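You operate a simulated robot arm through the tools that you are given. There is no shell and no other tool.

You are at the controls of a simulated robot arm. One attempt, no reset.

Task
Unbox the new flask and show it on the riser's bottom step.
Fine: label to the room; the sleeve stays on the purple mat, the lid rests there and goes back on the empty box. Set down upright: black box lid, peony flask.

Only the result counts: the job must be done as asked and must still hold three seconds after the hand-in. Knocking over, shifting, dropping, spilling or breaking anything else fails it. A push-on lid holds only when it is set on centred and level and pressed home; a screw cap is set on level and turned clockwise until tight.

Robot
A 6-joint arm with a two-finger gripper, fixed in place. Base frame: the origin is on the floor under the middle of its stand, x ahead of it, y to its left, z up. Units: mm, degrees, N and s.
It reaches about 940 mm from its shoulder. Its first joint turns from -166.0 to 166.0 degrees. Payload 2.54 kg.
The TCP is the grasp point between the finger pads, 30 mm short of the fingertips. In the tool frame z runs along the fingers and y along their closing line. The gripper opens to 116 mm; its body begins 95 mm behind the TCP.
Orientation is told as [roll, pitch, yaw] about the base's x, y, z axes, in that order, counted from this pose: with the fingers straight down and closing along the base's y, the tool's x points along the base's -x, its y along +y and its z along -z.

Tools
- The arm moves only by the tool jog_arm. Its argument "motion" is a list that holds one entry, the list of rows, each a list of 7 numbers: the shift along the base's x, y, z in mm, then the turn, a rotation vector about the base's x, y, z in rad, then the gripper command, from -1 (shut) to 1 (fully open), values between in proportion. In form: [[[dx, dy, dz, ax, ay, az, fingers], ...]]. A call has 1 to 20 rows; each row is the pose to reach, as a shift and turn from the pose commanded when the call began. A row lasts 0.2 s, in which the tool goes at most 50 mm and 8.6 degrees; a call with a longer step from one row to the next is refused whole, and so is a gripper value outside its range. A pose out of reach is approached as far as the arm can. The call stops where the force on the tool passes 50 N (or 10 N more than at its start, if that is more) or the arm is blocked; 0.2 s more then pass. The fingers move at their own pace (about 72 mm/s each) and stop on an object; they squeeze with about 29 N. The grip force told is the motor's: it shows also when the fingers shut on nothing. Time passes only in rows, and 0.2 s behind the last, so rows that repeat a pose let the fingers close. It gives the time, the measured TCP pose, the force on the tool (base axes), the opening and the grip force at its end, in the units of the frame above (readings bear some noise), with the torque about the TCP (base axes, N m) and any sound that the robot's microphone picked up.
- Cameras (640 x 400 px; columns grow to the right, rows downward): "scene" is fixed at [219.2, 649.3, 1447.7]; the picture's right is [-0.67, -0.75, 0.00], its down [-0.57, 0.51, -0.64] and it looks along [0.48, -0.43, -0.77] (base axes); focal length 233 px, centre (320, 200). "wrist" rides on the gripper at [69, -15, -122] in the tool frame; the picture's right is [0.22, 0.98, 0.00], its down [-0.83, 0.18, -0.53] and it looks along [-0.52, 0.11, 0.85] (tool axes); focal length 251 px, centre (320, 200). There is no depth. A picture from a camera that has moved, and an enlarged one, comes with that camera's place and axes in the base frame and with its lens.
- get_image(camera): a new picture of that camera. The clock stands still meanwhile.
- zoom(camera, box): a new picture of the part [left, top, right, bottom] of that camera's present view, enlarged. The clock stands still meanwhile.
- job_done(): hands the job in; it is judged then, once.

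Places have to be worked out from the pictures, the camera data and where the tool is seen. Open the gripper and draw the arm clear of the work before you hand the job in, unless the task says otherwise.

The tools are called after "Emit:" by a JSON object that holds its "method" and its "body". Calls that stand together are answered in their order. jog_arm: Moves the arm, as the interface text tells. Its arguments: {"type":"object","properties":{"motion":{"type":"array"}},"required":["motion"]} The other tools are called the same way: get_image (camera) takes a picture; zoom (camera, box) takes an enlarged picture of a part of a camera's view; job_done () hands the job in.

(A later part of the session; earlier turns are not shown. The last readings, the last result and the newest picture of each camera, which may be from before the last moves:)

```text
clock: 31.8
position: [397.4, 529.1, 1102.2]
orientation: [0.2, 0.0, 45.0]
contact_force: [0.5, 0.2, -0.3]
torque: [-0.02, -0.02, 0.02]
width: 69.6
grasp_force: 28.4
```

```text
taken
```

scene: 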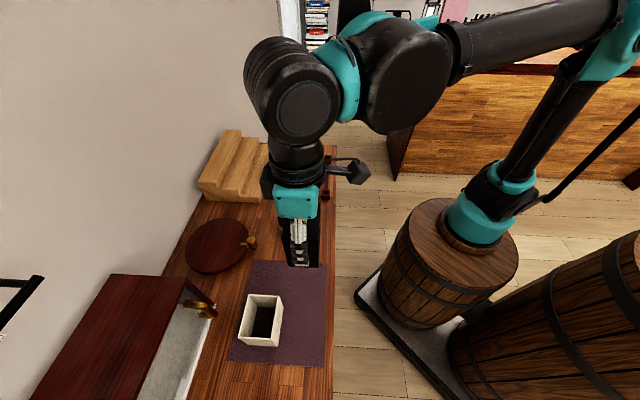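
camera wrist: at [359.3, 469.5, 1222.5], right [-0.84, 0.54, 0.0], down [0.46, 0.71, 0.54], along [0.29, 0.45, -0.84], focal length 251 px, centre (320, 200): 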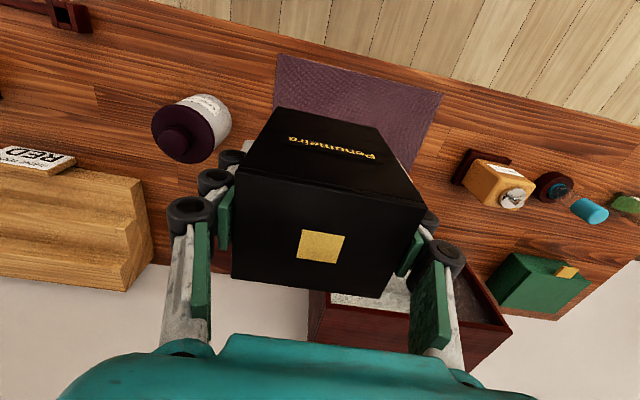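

The lid is above the mat at s≈93, d≈655, clear of the sleeve and canister. I'll descend to about 922, then feel for the mat in small steps.

Emit:
{"method": "jog_arm", "body": {"motion": [[[0, 0, -20, 0, 0, 0, -1], [0, 0, -50, 0, 0, 0, -1], [0, 0, -80, 0, 0, 0, -1], [0, 0, -110, 0, 0, 0, -1], [0, 0, -140, 0, 0, 0, -1], [0, 0, -165, 0, 0, 0, -1], [0, 0, -177, 0, 0, 0, -1], [0, 0, -177, 0, 0, 0, -1]]]}}

Emit:
{"method": "get_image", "body": {"camera": "wrist"}}

Emit:
{"method": "zoom", "body": {"camera": "scene", "box": [220, 200, 360, 340]}}

```text
clock: 33.6
position: [396.5, 528.9, 923.7]
orientation: [0.2, -0.1, 45.0]
contact_force: [0.2, -0.4, -0.6]
torque: [0.03, 0.0, 0.0]
width: 69.6
grasp_force: 29.1
```

```text
taken
camera wrist: at [358.7, 469.7, 1044.7], right [-0.84, 0.54, 0.0], down [0.46, 0.71, 0.54], along [0.29, 0.45, -0.84], focal length 251 px, centre (320, 200)
```

wrist: 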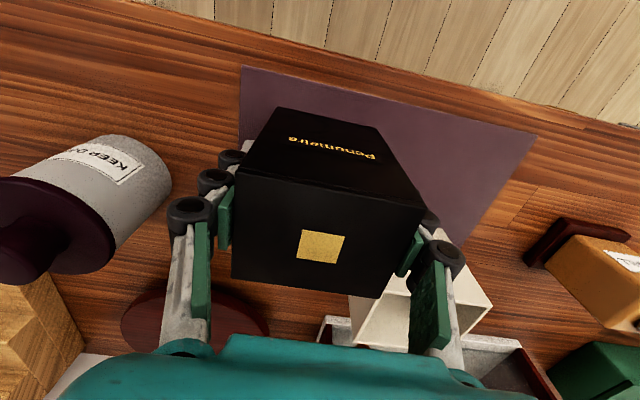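

```text
2.86 times, centred on (290, 270) of scene
camera zoom: at [219.2, 649.3, 1447.7], right [-0.67, -0.75, 0.0], down [-0.57, 0.51, -0.64], along [0.48, -0.43, -0.77], focal length 665 px, centre (406, 0)
```

zoom: 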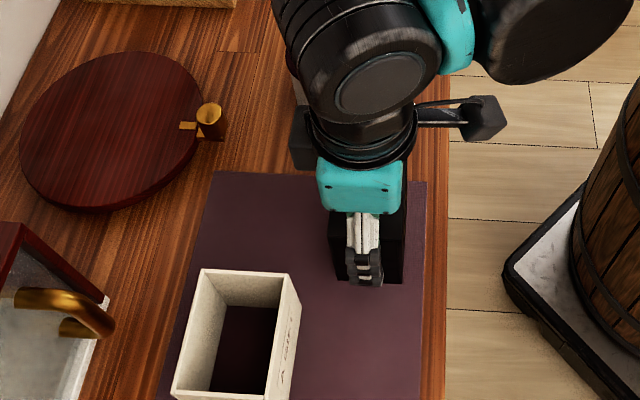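

No contact yet at TCP 923.7. Stepping down slowly.

Emit:
{"method": "jog_arm", "body": {"motion": [[[0, 0, -2, 0, 0, 0, -1], [0, 0, -4, 0, 0, 0, -1], [0, 0, -6, 0, 0, 0, -1], [0, 0, -6, 0, 0, 0, -1]]]}}

```text
clock: 34.6
position: [395.7, 529.5, 916.7]
orientation: [0.2, -0.2, 45.0]
contact_force: [-0.3, 0.9, -1.2]
torque: [0.01, 0.01, 0.02]
width: 69.6
grasp_force: 29.2
```

Still free at about 917. Continuing in 1–2 mm steps.

Emit:
{"method": "jog_arm", "body": {"motion": [[[0, 0, -1, 0, 0, 0, -1], [0, 0, -2, 0, 0, 0, -1], [0, 0, -3, 0, 0, 0, -1], [0, 0, -3, 0, 0, 0, -1]]]}}

```text
clock: 35.6
position: [397.2, 529.7, 913.9]
orientation: [0.2, -0.1, 45.0]
contact_force: [0.2, -0.2, -0.3]
torque: [-0.04, -0.01, -0.03]
width: 69.9
grasp_force: 28.3
```

No contact at about 914. Continuing.

Emit:
{"method": "jog_arm", "body": {"motion": [[[0, 0, -1, 0, 0, 0, -1], [0, 0, -2, 0, 0, 0, -1], [0, 0, -3, 0, 0, 0, -1], [0, 0, -3, 0, 0, 0, -1]]]}}

```text
clock: 36.6
position: [395.6, 529.3, 911.9]
orientation: [0.2, -0.1, 45.0]
contact_force: [-0.4, -0.5, -0.5]
torque: [-0.03, -0.02, 0.02]
width: 69.8
grasp_force: 28.9
```

Still free at commanded 910.6. Continuing down in 1 mm steps.

Emit:
{"method": "jog_arm", "body": {"motion": [[[0, 0, -1, 0, 0, 0, -1], [0, 0, -2, 0, 0, 0, -1], [0, 0, -2, 0, 0, 0, -1]]]}}

Emit:
{"method": "zoom", "body": {"camera": "wrist", "box": [220, 80, 460, 240]}}

```text
clock: 37.4
position: [397.4, 529.2, 908.3]
orientation: [0.2, -0.1, 45.0]
contact_force: [-0.3, -0.2, -0.5]
torque: [0.03, -0.01, 0.02]
width: 69.9
grasp_force: 28.5
```

```text
2.50 times, centred on (340, 160) of wrist
camera zoom: at [359.3, 470.0, 1031.0], right [-0.84, 0.54, 0.0], down [0.46, 0.71, 0.54], along [0.29, 0.45, -0.84], focal length 629 px, centre (270, 300)
```

zoom: 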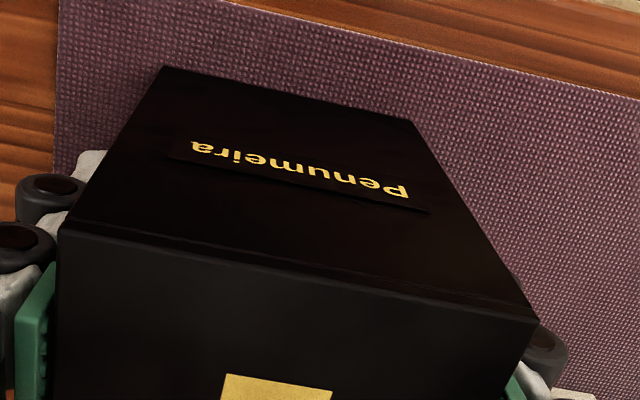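

Still in free air at commanded 908.6. Continuing down slowly.

Emit:
{"method": "jog_arm", "body": {"motion": [[[0, 0, -1, 0, 0, 0, -1], [0, 0, -2, 0, 0, 0, -1], [0, 0, -2, 0, 0, 0, -1]]]}}

```text
clock: 38.2
position: [397.8, 529.0, 908.2]
orientation: [0.1, -0.2, 45.0]
contact_force: [1.7, 2.7, 21.6]
torque: [0.06, -0.08, -0.01]
width: 70.1
grasp_force: 29.3
```

Contact at commanded ≈907 with 21.6 N and negligible torque; the lid sits flat on the mat. Releasing gently and rising.

Emit:
{"method": "jog_arm", "body": {"motion": [[[0, 0, 0.5, 0, 0, 0, 0], [0, 0, 0.5, 0, 0, 0, 0.5], [0, 0, 0.5, 0, 0, 0, 0.7], [0, 0, 0.5, 0, 0, 0, 0.7], [0, 0, 0.5, 0, 0, 0, 0.7]]]}}

Emit:
{"method": "get_image", "body": {"camera": "wrist"}}

```text
clock: 39.4
position: [397.9, 530.2, 907.4]
orientation: [0.2, -0.1, 45.0]
contact_force: [0.7, 0.6, -0.4]
torque: [-0.01, 0.0, -0.03]
width: 98.5
grasp_force: 0.1
```

```text
taken
camera wrist: at [359.1, 470.3, 1029.2], right [-0.84, 0.54, 0.0], down [0.46, 0.71, 0.54], along [0.29, 0.45, -0.84], focal length 251 px, centre (320, 200)
```

wrist: 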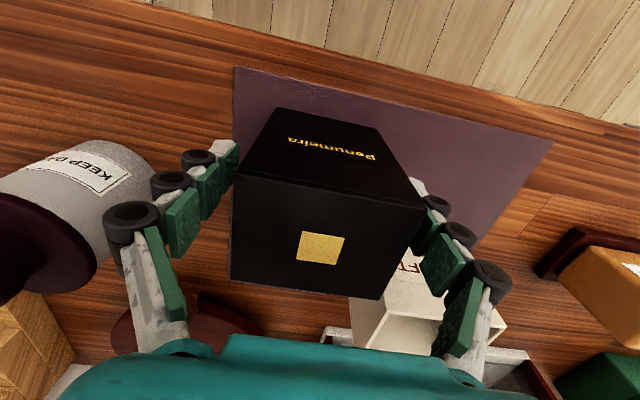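

The lid stands free on the mat. Rising and returning over the flask to view it.

Emit:
{"method": "jog_arm", "body": {"motion": [[[0, 0, 15, 0, 0, 0, 0.7], [0, 0, 50, 0, 0, 0, 0.7], [0, 0, 95, 0, 0, 0, 0.7], [0, 0, 140, 0, 0, 0, 0.7], [0, 0, 175, 0, 0, 0, 0.7], [14, -11, 190, 0, 0, 0, 0.7], [40, -31, 193, 0, 0, 0, 0.7], [70, -54, 193, 0, 0, 0, 0.7], [102, -79, 193, 0, 0, 0, 0.7], [134, -104, 193, 0, 0, 0, 0.7], [166, -129, 193, 0, 0, 0, 0.7], [198, -153, 193, 0, 0, 0, 0.7], [230, -178, 193, 0, 0, 0, 0.7], [262, -203, 193, 0, 0, 0, 0.7], [294, -228, 193, 0, 0, 0, 0.7], [324, -251, 193, 0, 0, 0, 0.7], [350, -271, 193, 0, 0, 0, 0.7], [370, -287, 193, 0, 0, 0, 0.7], [378, -293, 193, 0, 0, 0, 0.7], [378, -293, 193, 0, 0, 0, 0.7]]]}}

Emit:
{"method": "get_image", "body": {"camera": "wrist"}}

Emit:
{"method": "zoom", "body": {"camera": "wrist", "box": [270, 50, 380, 160]}}

Emit:
{"method": "get_image", "body": {"camera": "scene"}}

Emit:
{"method": "zoom", "body": {"camera": "scene", "box": [290, 132, 326, 172]}}

```text
clock: 43.6
position: [776.5, 235.0, 1102.7]
orientation: [0.2, 0.0, 45.0]
contact_force: [0.2, -0.1, 0.4]
torque: [-0.02, 0.02, -0.01]
width: 98.4
grasp_force: 0.1
```

```text
taken
camera wrist: at [738.5, 176.0, 1223.8], right [-0.84, 0.54, 0.0], down [0.46, 0.71, 0.54], along [0.29, 0.45, -0.84], focal length 251 px, centre (320, 200)
```

wrist: 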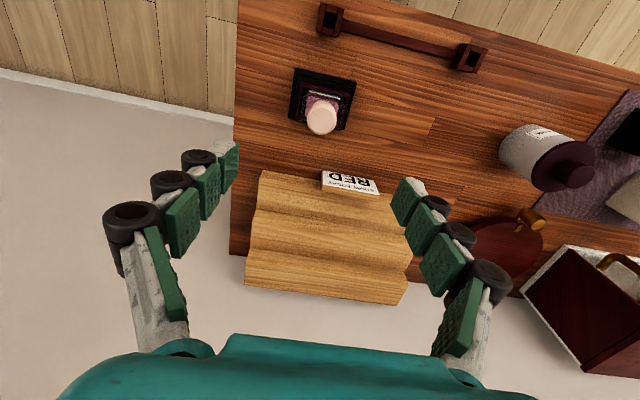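

```text
3.64 times, centred on (325, 105) of wrist
camera zoom: at [738.5, 176.0, 1223.8], right [-0.84, 0.54, 0.0], down [0.46, 0.71, 0.54], along [0.29, 0.45, -0.84], focal length 914 px, centre (302, 546)
```

zoom: 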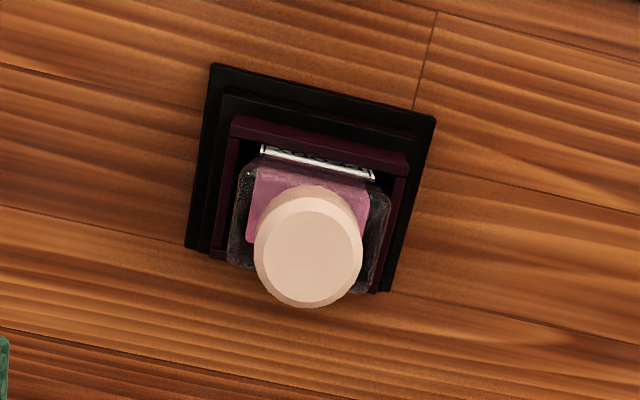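

```text
taken
```

scene: 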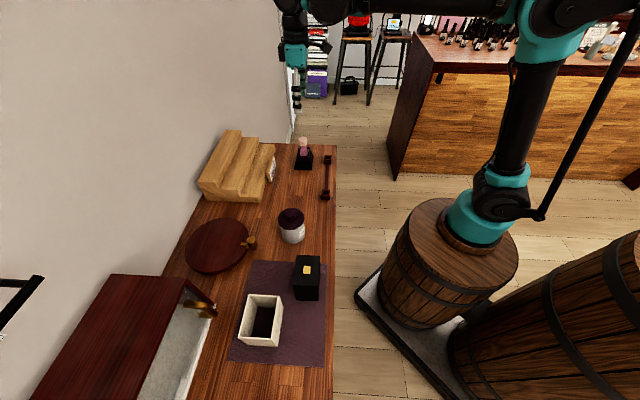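

```text
10.00 times, centred on (308, 152) of scene
camera zoom: at [219.2, 649.3, 1447.7], right [-0.67, -0.75, 0.0], down [-0.57, 0.51, -0.64], along [0.48, -0.43, -0.77], focal length 2327 px, centre (440, 680)
```

zoom: 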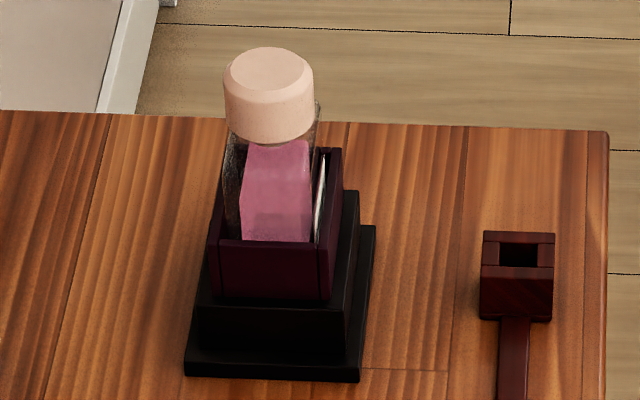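

The flask's cap top is at z≈957, centred at s≈-380, d≈714. The body shoulders are at about 935 and the cradle top at about 903, so I can grip the body sides just above the cradle. I'll descend partway with an 80 mm opening and look again.

Emit:
{"method": "jog_arm", "body": {"motion": [[[0, 0, -30, 0, 0, 0, 0.6], [0, 0, -60, 0, 0, 0, 0.5], [0, 0, -90, 0, 0, 0, 0.4], [0, 0, -105, 0, 0, 0, 0.4], [0, 0, -105, 0, 0, 0, 0.4]]]}}

Emit:
{"method": "get_image", "body": {"camera": "wrist"}}

Emit:
{"method": "zoom", "body": {"camera": "wrist", "box": [230, 80, 430, 240]}}

Emit:
{"method": "zoom", "body": {"camera": "scene", "box": [275, 105, 345, 175]}}

```text
clock: 44.8
position: [774.3, 235.3, 995.2]
orientation: [0.2, -0.2, 45.0]
contact_force: [-0.3, -0.5, -0.6]
torque: [0.0, 0.01, -0.01]
width: 81.2
grasp_force: 0.1
```

```text
taken
camera wrist: at [736.4, 176.0, 1116.9], right [-0.84, 0.54, 0.0], down [0.46, 0.71, 0.54], along [0.29, 0.45, -0.84], focal length 251 px, centre (320, 200)
```

wrist: 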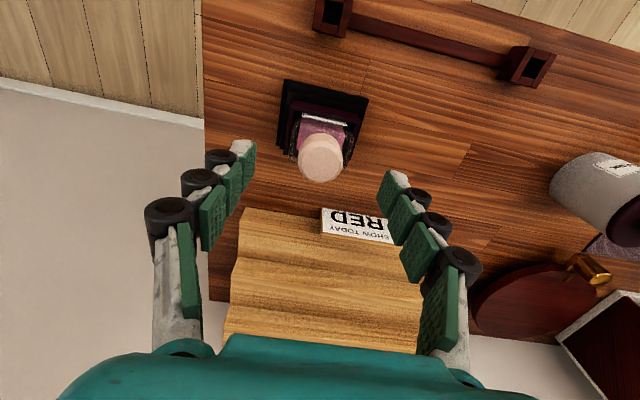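

```text
2.50 times, centred on (330, 160) of wrist
camera zoom: at [736.4, 176.0, 1116.9], right [-0.84, 0.54, 0.0], down [0.46, 0.71, 0.54], along [0.29, 0.45, -0.84], focal length 629 px, centre (295, 300)
```

zoom: 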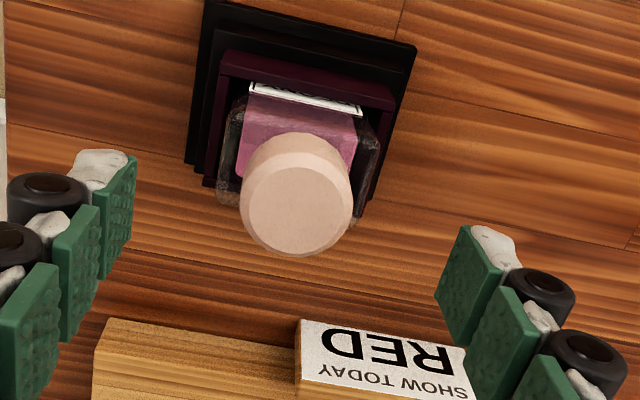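

```text
5.71 times, centred on (310, 140) of scene
camera zoom: at [219.2, 649.3, 1447.7], right [-0.67, -0.75, 0.0], down [-0.57, 0.51, -0.64], along [0.48, -0.43, -0.77], focal length 1330 px, centre (377, 543)
```

zoom: 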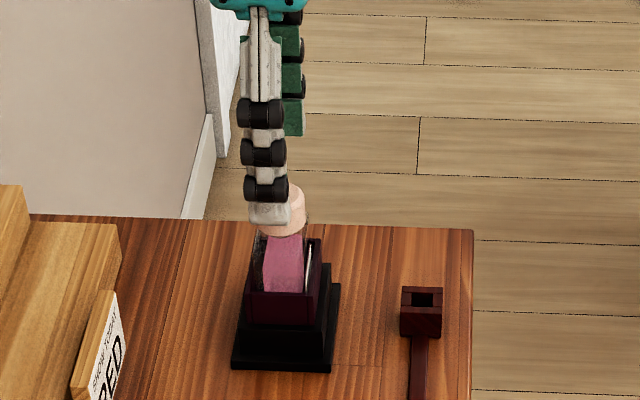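

Body spans s≈-402 to -358 and is centred under the TCP. I'll descend to TCP≈938, with tips just above the cradle, and close on the body.

Emit:
{"method": "jog_arm", "body": {"motion": [[[0, 0, -20, 0, 0, 0, 0.4], [0, 0, -40, 0, 0, 0, 0.4], [0, 0, -52, 0, 0, 0, 0.4], [0, 0, -57, 0, 0, 0, 0.4], [0, 0, -57, 0, 0, 0, 0.4]]]}}

Emit:
{"method": "get_image", "body": {"camera": "wrist"}}

Emit:
{"method": "zoom", "body": {"camera": "scene", "box": [285, 115, 335, 175]}}

```text
clock: 46.0
position: [775.0, 237.1, 939.6]
orientation: [0.2, -0.1, 45.0]
contact_force: [0.0, -0.2, 0.0]
torque: [0.02, 0.01, -0.01]
width: 81.2
grasp_force: 0.1
```

```text
taken
camera wrist: at [737.4, 176.7, 1060.4], right [-0.84, 0.54, 0.0], down [0.46, 0.71, 0.54], along [0.29, 0.45, -0.84], focal length 251 px, centre (320, 200)
```

wrist: 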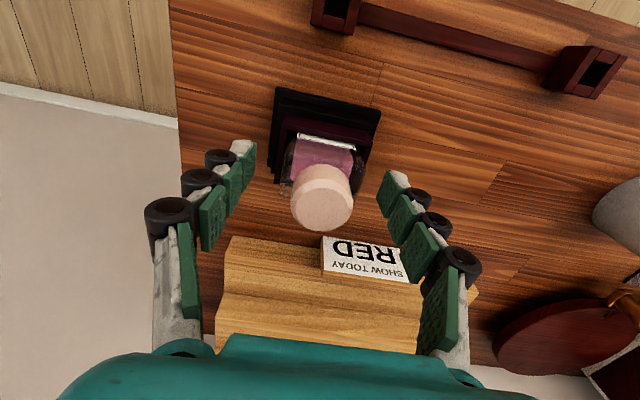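

```text
6.67 times, centred on (310, 145) of scene
camera zoom: at [219.2, 649.3, 1447.7], right [-0.67, -0.75, 0.0], down [-0.57, 0.51, -0.64], along [0.48, -0.43, -0.77], focal length 1551 px, centre (387, 567)
```

zoom: 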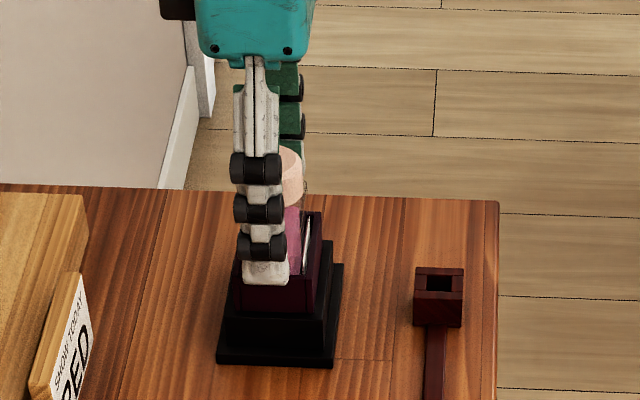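

Tips at z≈909, just above the cradle. Closing in stages to 52 mm first, then checking.

Emit:
{"method": "jog_arm", "body": {"motion": [[[0, 0, 0, 0, 0, 0, 0.2], [0, 0, 0, 0, 0, 0, 0.0], [0, 0, 0, 0, 0, 0, -0.1], [0, 0, 0, 0, 0, 0, -0.1]]]}}

Emit:
{"method": "zoom", "body": {"camera": "wrist", "box": [230, 90, 420, 240]}}

Emit:
{"method": "zoom", "body": {"camera": "scene", "box": [285, 130, 325, 170]}}

```text
clock: 47.0
position: [776.2, 234.6, 937.8]
orientation: [0.2, 0.0, 44.9]
contact_force: [-0.3, 0.7, -0.3]
torque: [-0.01, -0.01, -0.04]
width: 51.9
grasp_force: 0.0
```

```text
2.67 times, centred on (325, 165) of wrist
camera zoom: at [737.4, 176.8, 1060.5], right [-0.84, 0.54, 0.0], down [0.46, 0.71, 0.54], along [0.29, 0.45, -0.84], focal length 670 px, centre (307, 293)
```

zoom: 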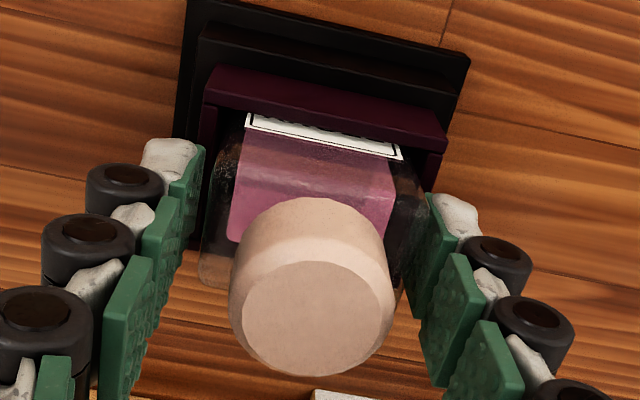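

```text
10.00 times, centred on (305, 150) of scene
camera zoom: at [219.2, 649.3, 1447.7], right [-0.67, -0.75, 0.0], down [-0.57, 0.51, -0.64], along [0.48, -0.43, -0.77], focal length 2327 px, centre (470, 700)
```

zoom: 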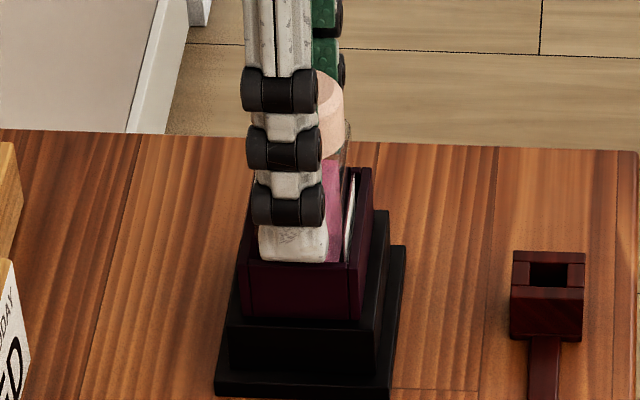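

The fingers passed over the cradle walls unobstructed (width 51.9). Closing fully on the flask body.

Emit:
{"method": "jog_arm", "body": {"motion": [[[0, 0, 0, 0, 0, 0, -0.2], [0, 0, 0, 0, 0, 0, -0.3], [0, 0, 0, 0, 0, 0, -0.6], [0, 0, 0, 0, 0, 0, -1], [0, 0, 0, 0, 0, 0, -1]]]}}

Emit:
{"method": "zoom", "body": {"camera": "wrist", "box": [230, 90, 420, 240]}}

```text
clock: 48.2
position: [774.7, 236.7, 939.2]
orientation: [0.2, -0.1, 45.1]
contact_force: [-0.2, 0.4, 3.7]
torque: [0.01, 0.01, -0.01]
width: 47.1
grasp_force: 29.3
```

```text
2.67 times, centred on (325, 165) of wrist
camera zoom: at [737.3, 176.8, 1060.6], right [-0.84, 0.54, 0.0], down [0.46, 0.71, 0.54], along [0.29, 0.45, -0.84], focal length 670 px, centre (307, 293)
```

zoom: 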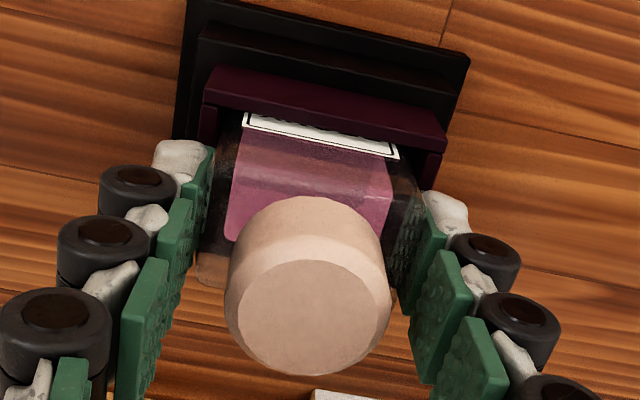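

Grip at 47.1 mm on the glass body. Lifting slowly and checking that only the flask rises.

Emit:
{"method": "jog_arm", "body": {"motion": [[[0, 0, 2, 0, 0, 0, -1], [0, 0, 5, 0, 0, 0, -1], [0, 0, 9, 0, 0, 0, -1], [0, 0, 14, 0, 0, 0, -1], [0, 0, 20, 0, 0, 0, -1], [0, 0, 20, 0, 0, 0, -1]]]}}

Emit:
{"method": "zoom", "body": {"camera": "wrist", "box": [230, 90, 420, 240]}}

Emit:
{"method": "zoom", "body": {"camera": "scene", "box": [285, 125, 335, 175]}}

```text
clock: 49.6
position: [775.6, 236.5, 959.3]
orientation: [0.2, -0.2, 44.9]
contact_force: [-0.1, -0.2, -3.0]
torque: [0.0, -0.01, -0.03]
width: 47.1
grasp_force: 29.2
```

```text
2.67 times, centred on (325, 165) of wrist
camera zoom: at [736.9, 176.0, 1080.3], right [-0.84, 0.54, 0.0], down [0.46, 0.71, 0.54], along [0.29, 0.45, -0.84], focal length 670 px, centre (307, 293)
```

zoom: 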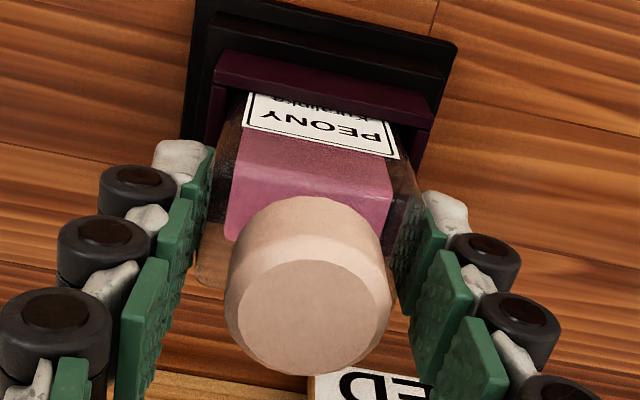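

```text
8.00 times, centred on (310, 150) of scene
camera zoom: at [219.2, 649.3, 1447.7], right [-0.67, -0.75, 0.0], down [-0.57, 0.51, -0.64], along [0.48, -0.43, -0.77], focal length 1862 px, centre (400, 600)
```

zoom: 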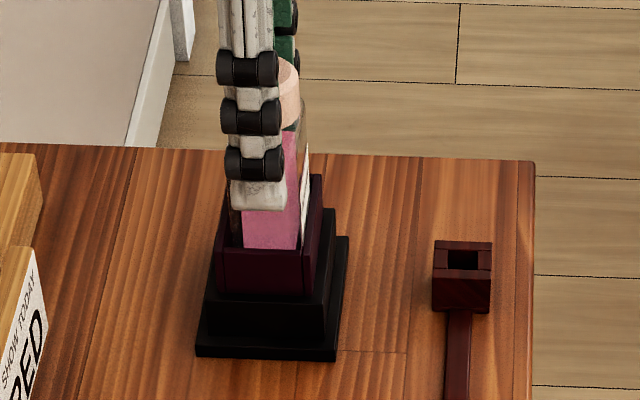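

Only the flask rises, with the PEONY label facing the room. Lifting it clear, then I'll measure the riser step precisely.

Emit:
{"method": "jog_arm", "body": {"motion": [[[0, 0, 10, 0, 0, 0, -1], [0, 0, 22, 0, 0, 0, -1], [0, 0, 36, 0, 0, 0, -1], [0, 0, 52, 0, 0, 0, -1], [0, 0, 70, 0, 0, 0, -1], [0, 0, 90, 0, 0, 0, -1], [0, 0, 110, 0, 0, 0, -1], [0, 0, 130, 0, 0, 0, -1], [0, 0, 140, 0, 0, 0, -1], [0, 0, 140, 0, 0, 0, -1]]]}}

Emit:
{"method": "get_image", "body": {"camera": "wrist"}}

Emit:
{"method": "zoom", "body": {"camera": "wrist", "box": [200, 140, 440, 320]}}

Emit:
{"method": "zoom", "body": {"camera": "scene", "box": [270, 70, 350, 180]}}

```text
clock: 51.8
position: [775.2, 235.0, 1098.8]
orientation: [0.2, -0.1, 45.0]
contact_force: [0.8, 0.0, -1.5]
torque: [0.0, 0.0, -0.01]
width: 47.1
grasp_force: 28.9
```

```text
taken
camera wrist: at [737.9, 176.1, 1219.8], right [-0.84, 0.54, 0.0], down [0.46, 0.71, 0.54], along [0.29, 0.45, -0.84], focal length 251 px, centre (320, 200)
```

wrist: 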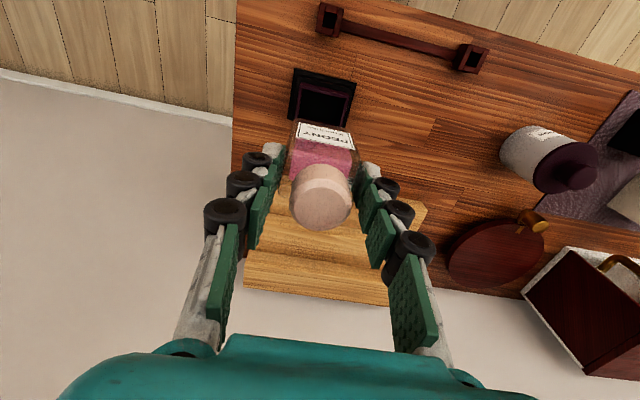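

```text
2.22 times, centred on (320, 230) of wrist
camera zoom: at [737.9, 176.1, 1219.8], right [-0.84, 0.54, 0.0], down [0.46, 0.71, 0.54], along [0.29, 0.45, -0.84], focal length 559 px, centre (320, 133)
```

zoom: 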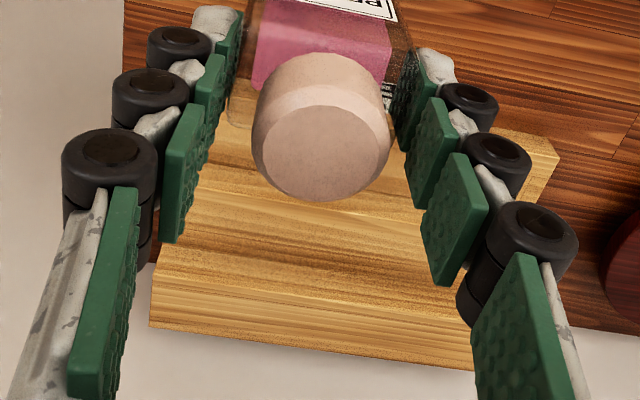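

```text
3.64 times, centred on (310, 125) of scene
camera zoom: at [219.2, 649.3, 1447.7], right [-0.67, -0.75, 0.0], down [-0.57, 0.51, -0.64], along [0.48, -0.43, -0.77], focal length 846 px, centre (356, 473)
```

zoom: 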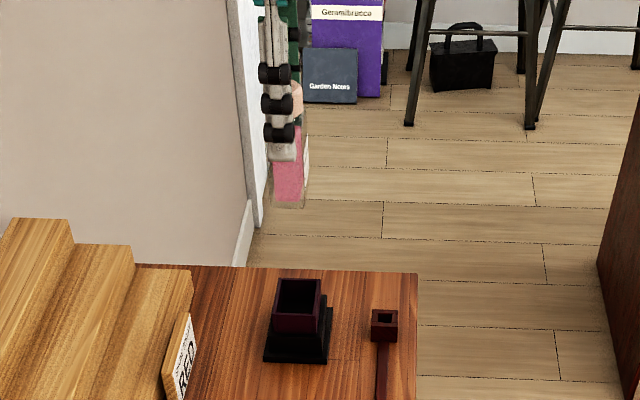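

From triangulation, the bottom step spans d≈839–901 with its top at z≈877. The flask bottom hangs about 79 mm below the TCP. I'll carry it above the step at s≈-225, d≈868, to the right of the sign.

Emit:
{"method": "jog_arm", "body": {"motion": [[[0, 10, 0, 0, 0, 0, -1], [0, 28, 0, 0, 0, 0, -1], [0, 50, 0, 0, 0, 0, -1], [-1, 75, 0, 0, 0, 0, -1], [-1, 100, 0, 0, 0, 0, -1], [-1, 125, 0, 0, 0, 0, -1], [-1, 150, 0, 0, 0, 0, -1], [-1, 175, 0, 0, 0, 0, -1], [-2, 197, 0, 0, 0, 0, -1], [-2, 212, 0, 0, 0, 0, -1], [-2, 218, 0, 0, 0, 0, -1], [-2, 218, 0, 0, 0, 0, -1]]]}}

Emit:
{"method": "get_image", "body": {"camera": "wrist"}}

Emit:
{"method": "get_image", "body": {"camera": "scene"}}

Emit:
{"method": "zoom", "body": {"camera": "scene", "box": [190, 90, 310, 210]}}

```text
clock: 54.4
position: [772.3, 453.4, 1098.3]
orientation: [0.1, -0.1, 44.9]
contact_force: [-0.7, 0.0, -1.4]
torque: [0.0, -0.01, -0.01]
width: 47.1
grasp_force: 28.7
```

```text
taken
camera wrist: at [734.2, 394.1, 1219.7], right [-0.84, 0.54, 0.0], down [0.46, 0.71, 0.54], along [0.29, 0.45, -0.84], focal length 251 px, centre (320, 200)
```

wrist: 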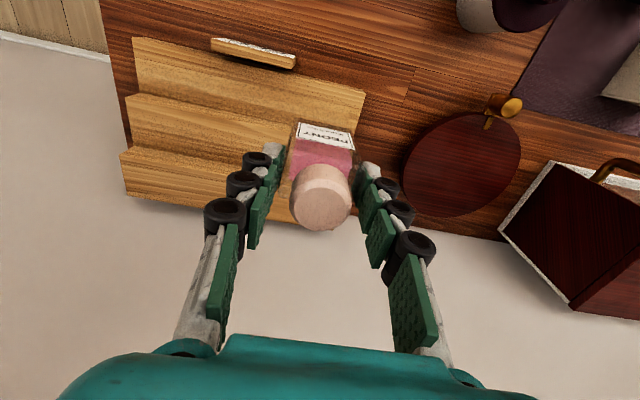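

```text
taken
```

scene: 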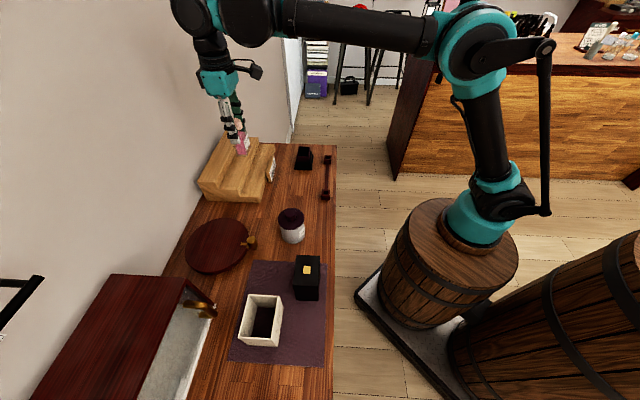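

```text
3.33 times, centred on (250, 150) of scene
camera zoom: at [219.2, 649.3, 1447.7], right [-0.67, -0.75, 0.0], down [-0.57, 0.51, -0.64], along [0.48, -0.43, -0.77], focal length 776 px, centre (553, 367)
```

zoom: 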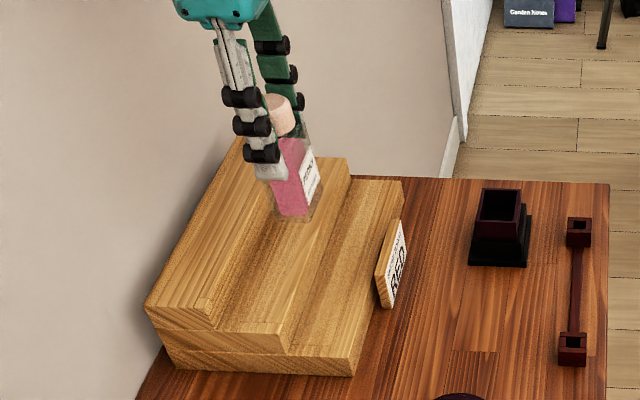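

Position is above the step. Zooming the wrist view to confirm the step edges against the flask position.

Emit:
{"method": "zoom", "body": {"camera": "wrist", "box": [100, 20, 400, 220]}}

```text
2.00 times, centred on (250, 120) of wrist
camera zoom: at [734.2, 394.1, 1219.7], right [-0.84, 0.54, 0.0], down [0.46, 0.71, 0.54], along [0.29, 0.45, -0.84], focal length 503 px, centre (460, 360)
```

zoom: 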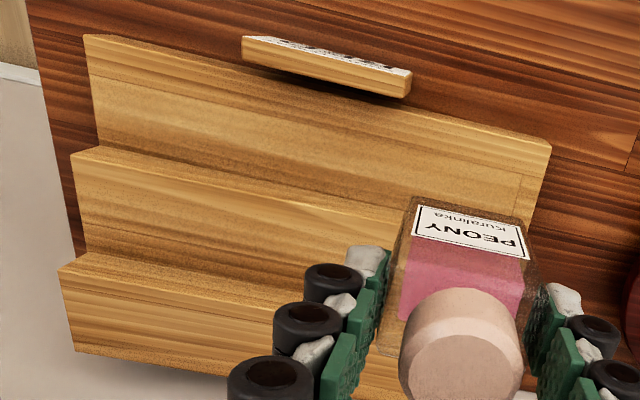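

The step is confirmed at d 840–904, and the flask's front is now at d≈853. I'll shift 4 mm toward the wall while descending to about 10 mm above the tread.

Emit:
{"method": "jog_arm", "body": {"motion": [[[3, 3, -15, 0, 0, 0, -1], [3, 3, -35, 0, 0, 0, -1], [3, 3, -60, 0, 0, 0, -1], [3, 3, -85, 0, 0, 0, -1], [3, 3, -108, 0, 0, 0, -1], [3, 3, -124, 0, 0, 0, -1], [3, 3, -131, 0, 0, 0, -1], [3, 3, -131, 0, 0, 0, -1]]]}}

Emit:
{"method": "get_image", "body": {"camera": "wrist"}}

Emit:
{"method": "zoom", "body": {"camera": "scene", "box": [190, 100, 310, 210]}}

```text
clock: 56.2
position: [777.0, 457.7, 967.5]
orientation: [0.2, -0.1, 45.0]
contact_force: [0.0, 0.0, -2.7]
torque: [0.01, 0.03, 0.0]
width: 47.1
grasp_force: 29.2
```

```text
taken
camera wrist: at [738.4, 397.6, 1088.5], right [-0.84, 0.54, 0.0], down [0.46, 0.71, 0.54], along [0.29, 0.45, -0.84], focal length 251 px, centre (320, 200)
```

wrist: 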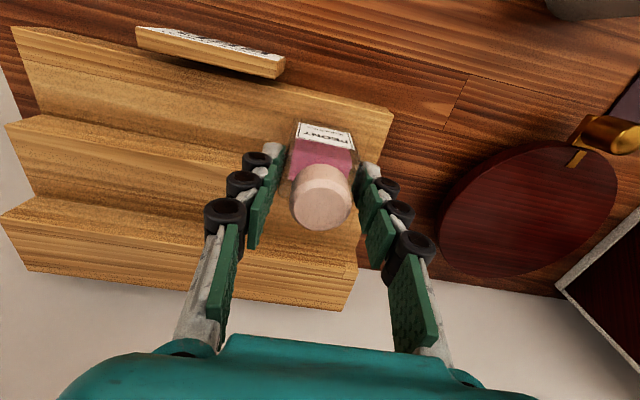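

```text
3.64 times, centred on (250, 155) of scene
camera zoom: at [219.2, 649.3, 1447.7], right [-0.67, -0.75, 0.0], down [-0.57, 0.51, -0.64], along [0.48, -0.43, -0.77], focal length 846 px, centre (574, 364)
```

zoom: 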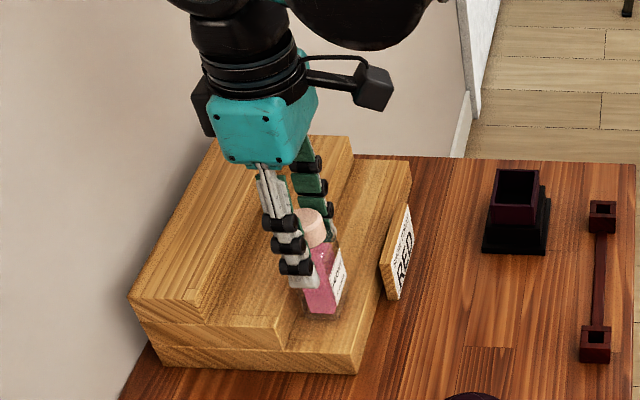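

The flask hangs over the bottom tread, clear of the upper steps. Feeling down to touchdown.

Emit:
{"method": "jog_arm", "body": {"motion": [[[0, 0, -2, 0, 0, 0, -1], [0, 0, -4, 0, 0, 0, -1], [0, 0, -6, 0, 0, 0, -1], [0, 0, -6, 0, 0, 0, -1]]]}}

```text
clock: 57.2
position: [775.9, 457.5, 961.6]
orientation: [0.1, -0.1, 45.0]
contact_force: [0.8, 1.5, 0.9]
torque: [-0.02, -0.14, 0.05]
width: 47.1
grasp_force: 29.2
```

The force shifted from -2.7 to +0.9 N, possibly first contact. I'll look closely before pressing on.

Emit:
{"method": "zoom", "body": {"camera": "scene", "box": [255, 150, 305, 200]}}

Emit:
{"method": "zoom", "body": {"camera": "wrist", "box": [240, 90, 420, 230]}}

```text
8.00 times, centred on (280, 175) of scene
camera zoom: at [219.2, 649.3, 1447.7], right [-0.67, -0.75, 0.0], down [-0.57, 0.51, -0.64], along [0.48, -0.43, -0.77], focal length 1862 px, centre (640, 400)
```

zoom: 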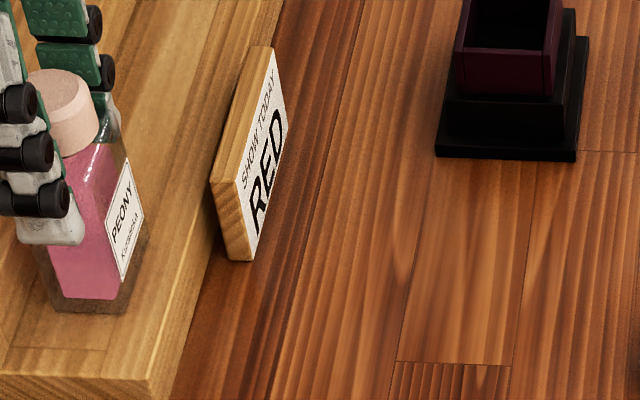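

```text
2.86 times, centred on (330, 160) of wrist
camera zoom: at [738.2, 397.1, 1082.7], right [-0.84, 0.54, 0.0], down [0.46, 0.71, 0.54], along [0.29, 0.45, -0.84], focal length 718 px, centre (291, 314)
```

zoom: 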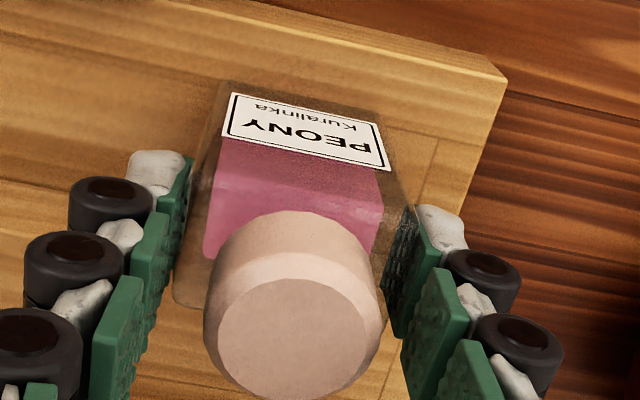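

The flask appears to be touching or nearly touching the tread, fully on it and with the label to the room. One more millimetre to confirm contact.

Emit:
{"method": "jog_arm", "body": {"motion": [[[0, 0, -0.5, 0, 0, 0, -1], [0, 0, -1, 0, 0, 0, -1], [0, 0, -1, 0, 0, 0, -1]]]}}

```text
clock: 58.0
position: [775.8, 456.6, 962.1]
orientation: [0.1, -0.2, 45.0]
contact_force: [6.2, 2.2, 15.0]
torque: [0.1, -0.28, -0.03]
width: 47.3
grasp_force: 28.8
```

Contact is confirmed at about 15 N, slightly front-biased. I'll ease off 0.6 mm and open the fingers gradually.

Emit:
{"method": "jog_arm", "body": {"motion": [[[0, 0, 0.6, 0, 0, 0, -1], [0, 0, 0.6, 0, 0, 0, -0.6], [0, 0, 0.6, 0, 0, 0, -0.15], [0, 0, 0.6, 0, 0, 0, 0], [0, 0, 0.6, 0, 0, 0, 0.15], [0, 0, 0.6, 0, 0, 0, 0.3], [0, 0, 0.6, 0, 0, 0, 0.3]]]}}

Emit:
{"method": "zoom", "body": {"camera": "wrist", "box": [220, 80, 420, 240]}}

Emit:
{"method": "zoom", "body": {"camera": "scene", "box": [235, 140, 295, 200]}}

```text
clock: 59.6
position: [775.8, 456.4, 961.1]
orientation: [0.3, -0.1, 45.0]
contact_force: [-0.2, 0.8, 0.3]
torque: [-0.01, 0.01, 0.0]
width: 75.8
grasp_force: 0.0
```

```text
2.50 times, centred on (320, 160) of wrist
camera zoom: at [737.8, 397.4, 1082.5], right [-0.84, 0.54, 0.0], down [0.46, 0.71, 0.54], along [0.29, 0.45, -0.84], focal length 629 px, centre (320, 300)
```

zoom: 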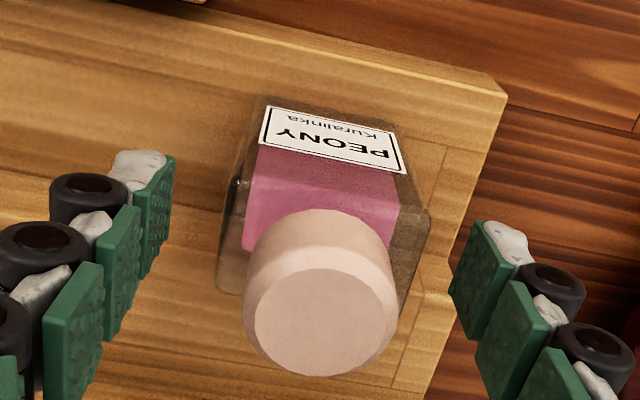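

```text
6.67 times, centred on (265, 170) of scene
camera zoom: at [219.2, 649.3, 1447.7], right [-0.67, -0.75, 0.0], down [-0.57, 0.51, -0.64], along [0.48, -0.43, -0.77], focal length 1551 px, centre (687, 400)
```

zoom: 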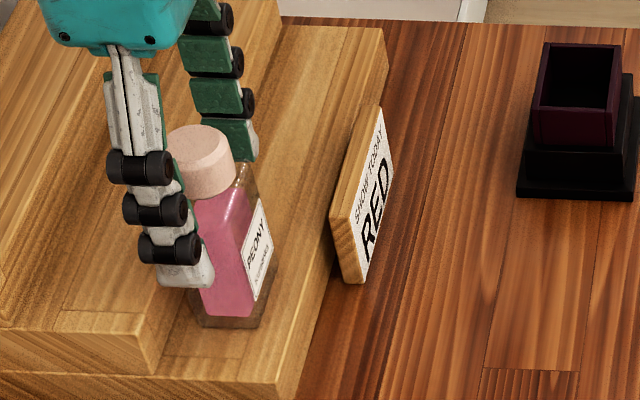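

The flask stands on its own, label to the room. I'll rise straight up and travel above the lid on the mat.

Emit:
{"method": "jog_arm", "body": {"motion": [[[0, 0, 10, 0, 0, 0, 0.3], [0, 0, 30, 0, 0, 0, 0.3], [0, 0, 60, 0, 0, 0, 0.3], [0, 0, 95, 0, 0, 0, 0.3], [0, 0, 125, 0, 0, 0, 0.5], [-10, 2, 138, 0, 0, 0, 0.7], [-35, 7, 140, 0, 0, 0, 0.7], [-70, 13, 140, 0, 0, 0, 0.7], [-107, 20, 140, 0, 0, 0, 0.7], [-144, 27, 140, 0, 0, 0, 0.7], [-181, 34, 140, 0, 0, 0, 0.7], [-218, 41, 140, 0, 0, 0, 0.7], [-255, 48, 140, 0, 0, 0, 0.7], [-292, 55, 140, 0, 0, 0, 0.7], [-327, 62, 140, 0, 0, 0, 0.7], [-355, 67, 140, 0, 0, 0, 0.7], [-373, 71, 140, 0, 0, 0, 0.7], [-379, 72, 140, 0, 0, 0, 0.7], [-379, 72, 140, 0, 0, 0, 0.7]]]}}

Emit:
{"method": "get_image", "body": {"camera": "wrist"}}

Emit:
{"method": "zoom", "body": {"camera": "wrist", "box": [260, 50, 400, 170]}}

Emit:
{"method": "get_image", "body": {"camera": "scene"}}

```text
clock: 63.6
position: [397.0, 528.8, 1101.0]
orientation: [0.3, 0.0, 45.0]
contact_force: [-0.4, -0.3, -0.7]
torque: [0.0, -0.02, 0.0]
width: 98.7
grasp_force: 0.2
```

```text
taken
camera wrist: at [359.5, 469.5, 1223.4], right [-0.84, 0.54, 0.0], down [0.46, 0.71, 0.54], along [0.29, 0.45, -0.84], focal length 251 px, centre (320, 200)
```

wrist: 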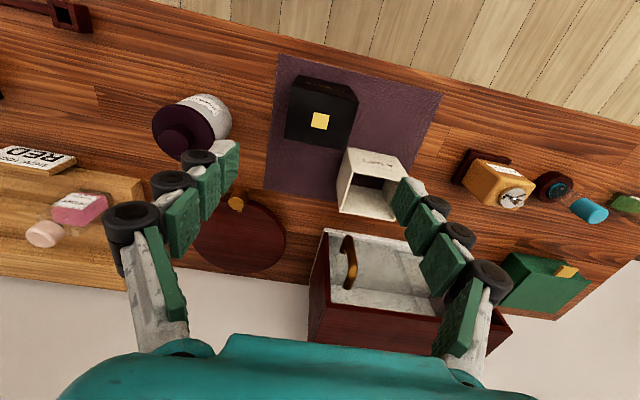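

```text
3.33 times, centred on (330, 110) of wrist
camera zoom: at [359.5, 469.5, 1223.4], right [-0.84, 0.54, 0.0], down [0.46, 0.71, 0.54], along [0.29, 0.45, -0.84], focal length 838 px, centre (287, 500)
```

zoom: 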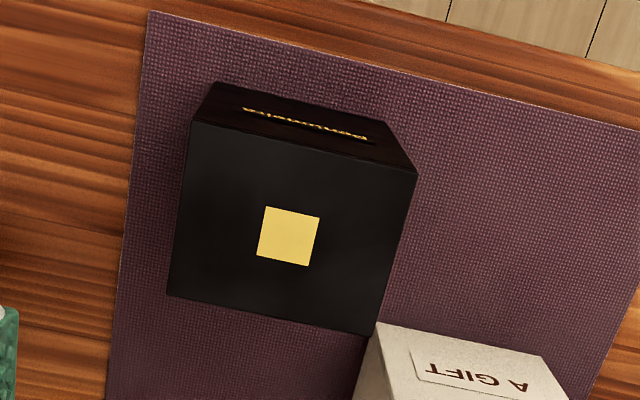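

```text
taken
```

scene: 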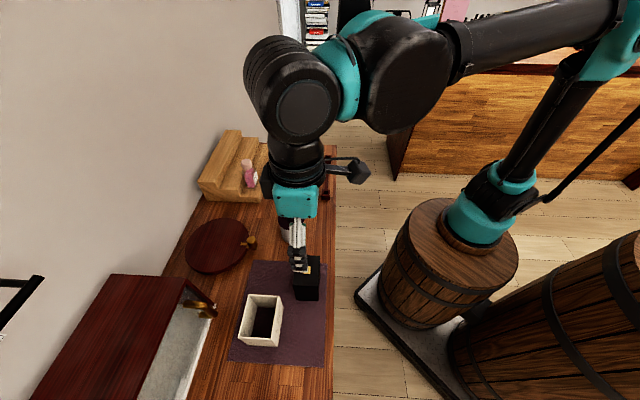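

The lid is exactly where I left it, and the flask stands on the step. I'll descend to the same grip pose and close on the lid.

Emit:
{"method": "jog_arm", "body": {"motion": [[[0, 0, -25, 0, 0, 0, 0.7], [0, 0, -60, 0, 0, 0, 0.7], [0, 0, -95, 0, 0, 0, 0.7], [0, 0, -130, 0, 0, 0, 0.7], [0, 0, -160, 0, 0, 0, 0.7], [0, 0, -182, 0, 0, 0, 0.6], [0, 0, -193, 0, 0, 0, 0.4], [0, 0, -193, 0, 0, 0, 0.28], [0, 0, -193, 0, 0, 0, 0.1], [0, 0, -193, 0, 0, 0, -1], [0, 0, -193, 0, 0, 0, -1]]]}}

Emit:
{"method": "get_image", "body": {"camera": "wrist"}}

```text
clock: 66.0
position: [396.9, 529.1, 908.1]
orientation: [0.3, -0.1, 45.0]
contact_force: [-0.3, -0.2, 0.1]
torque: [0.03, 0.07, 0.0]
width: 69.7
grasp_force: 29.3
```

```text
taken
camera wrist: at [359.3, 468.9, 1029.8], right [-0.84, 0.54, 0.0], down [0.46, 0.71, 0.54], along [0.29, 0.45, -0.84], focal length 251 px, centre (320, 200)
```

wrist: 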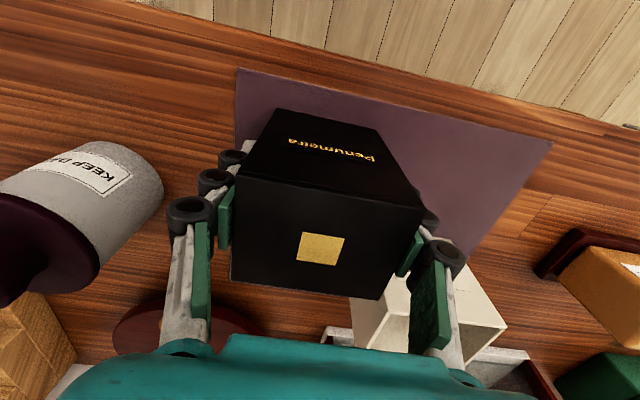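

Lid gripped at 69.7 mm, same pose as before. Lifting and carrying it back above the open box.

Emit:
{"method": "jog_arm", "body": {"motion": [[[0, 0, 8, 0, 0, 0, -1], [0, 0, 30, 0, 0, 0, -1], [0, 0, 70, 0, 0, 0, -1], [0, 0, 112, 0, 0, 0, -1], [0, 0, 154, 0, 0, 0, -1], [8, -6, 186, 0, 0, 0, -1], [30, -23, 193, 0, 0, 0, -1], [62, -48, 193, 0, 0, 0, -1], [94, -73, 193, 0, 0, 0, -1], [127, -98, 193, 0, 0, 0, -1], [160, -124, 193, 0, 0, 0, -1], [193, -150, 193, 0, 0, 0, -1], [226, -175, 193, 0, 0, 0, -1], [259, -201, 193, 0, 0, 0, -1], [292, -226, 193, 0, 0, 0, -1], [323, -250, 193, 0, 0, 0, -1], [350, -271, 193, 0, 0, 0, -1], [370, -287, 193, 0, 0, 0, -1], [378, -293, 193, 0, 0, 0, -1], [378, -293, 193, 0, 0, 0, -1]]]}}

Emit:
{"method": "get_image", "body": {"camera": "wrist"}}

Emit:
{"method": "zoom", "body": {"camera": "wrist", "box": [270, 50, 380, 130]}}

Emit:
{"method": "zoom", "body": {"camera": "scene", "box": [280, 130, 340, 180]}}

Emit:
{"method": "get_image", "body": {"camera": "scene"}}

```text
clock: 70.2
position: [775.1, 235.7, 1100.4]
orientation: [0.2, -0.1, 45.0]
contact_force: [0.4, 0.8, -0.8]
torque: [-0.01, 0.03, -0.02]
width: 69.7
grasp_force: 29.3
```

```text
taken
camera wrist: at [737.1, 176.2, 1221.6], right [-0.84, 0.54, 0.0], down [0.46, 0.71, 0.54], along [0.29, 0.45, -0.84], focal length 251 px, centre (320, 200)
```

wrist: 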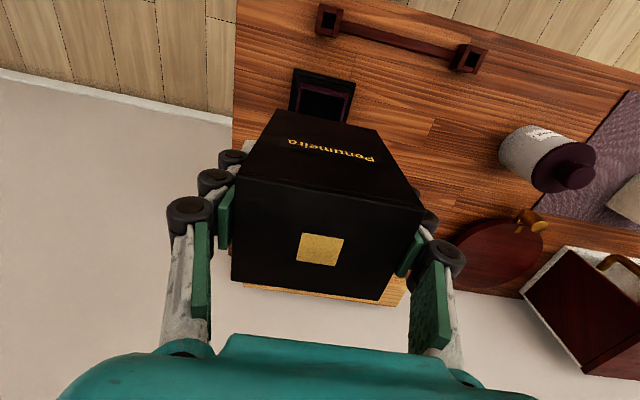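

```text
5.00 times, centred on (325, 90) of wrist
camera zoom: at [737.1, 176.2, 1221.6], right [-0.84, 0.54, 0.0], down [0.46, 0.71, 0.54], along [0.29, 0.45, -0.84], focal length 1257 px, centre (295, 750)
```

zoom: 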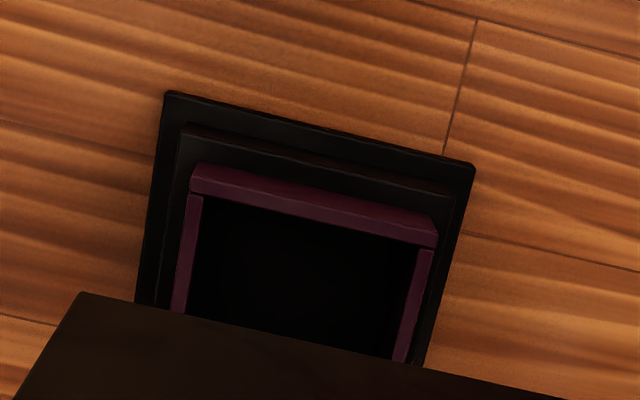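

```text
8.00 times, centred on (310, 155) of scene
camera zoom: at [219.2, 649.3, 1447.7], right [-0.67, -0.75, 0.0], down [-0.57, 0.51, -0.64], along [0.48, -0.43, -0.77], focal length 1862 px, centre (400, 560)
```

zoom: 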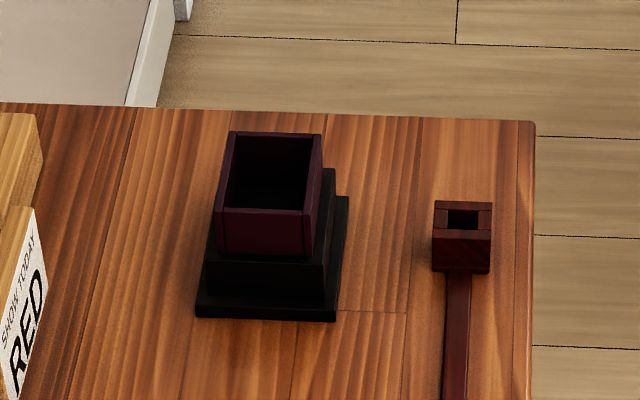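

```text
taken
```

scene: 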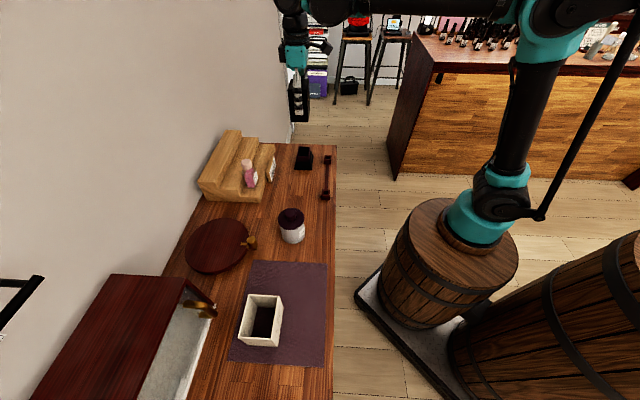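

The base looks unmoved. Comparing with the exact same 16× zoom as before the lid came off, to check for any sub-millimetre shift.

Emit:
{"method": "zoom", "body": {"camera": "scene", "box": [297, 156, 313, 172]}}

```text
16.00 times, centred on (305, 164) of scene
camera zoom: at [219.2, 649.3, 1447.7], right [-0.67, -0.75, 0.0], down [-0.57, 0.51, -0.64], along [0.48, -0.43, -0.77], focal length 3723 px, centre (560, 776)
```

zoom: 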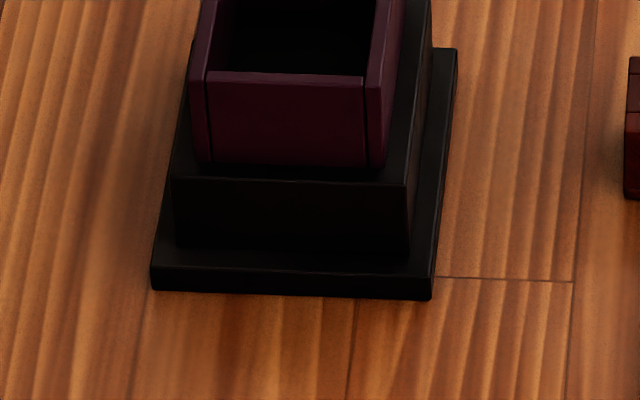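

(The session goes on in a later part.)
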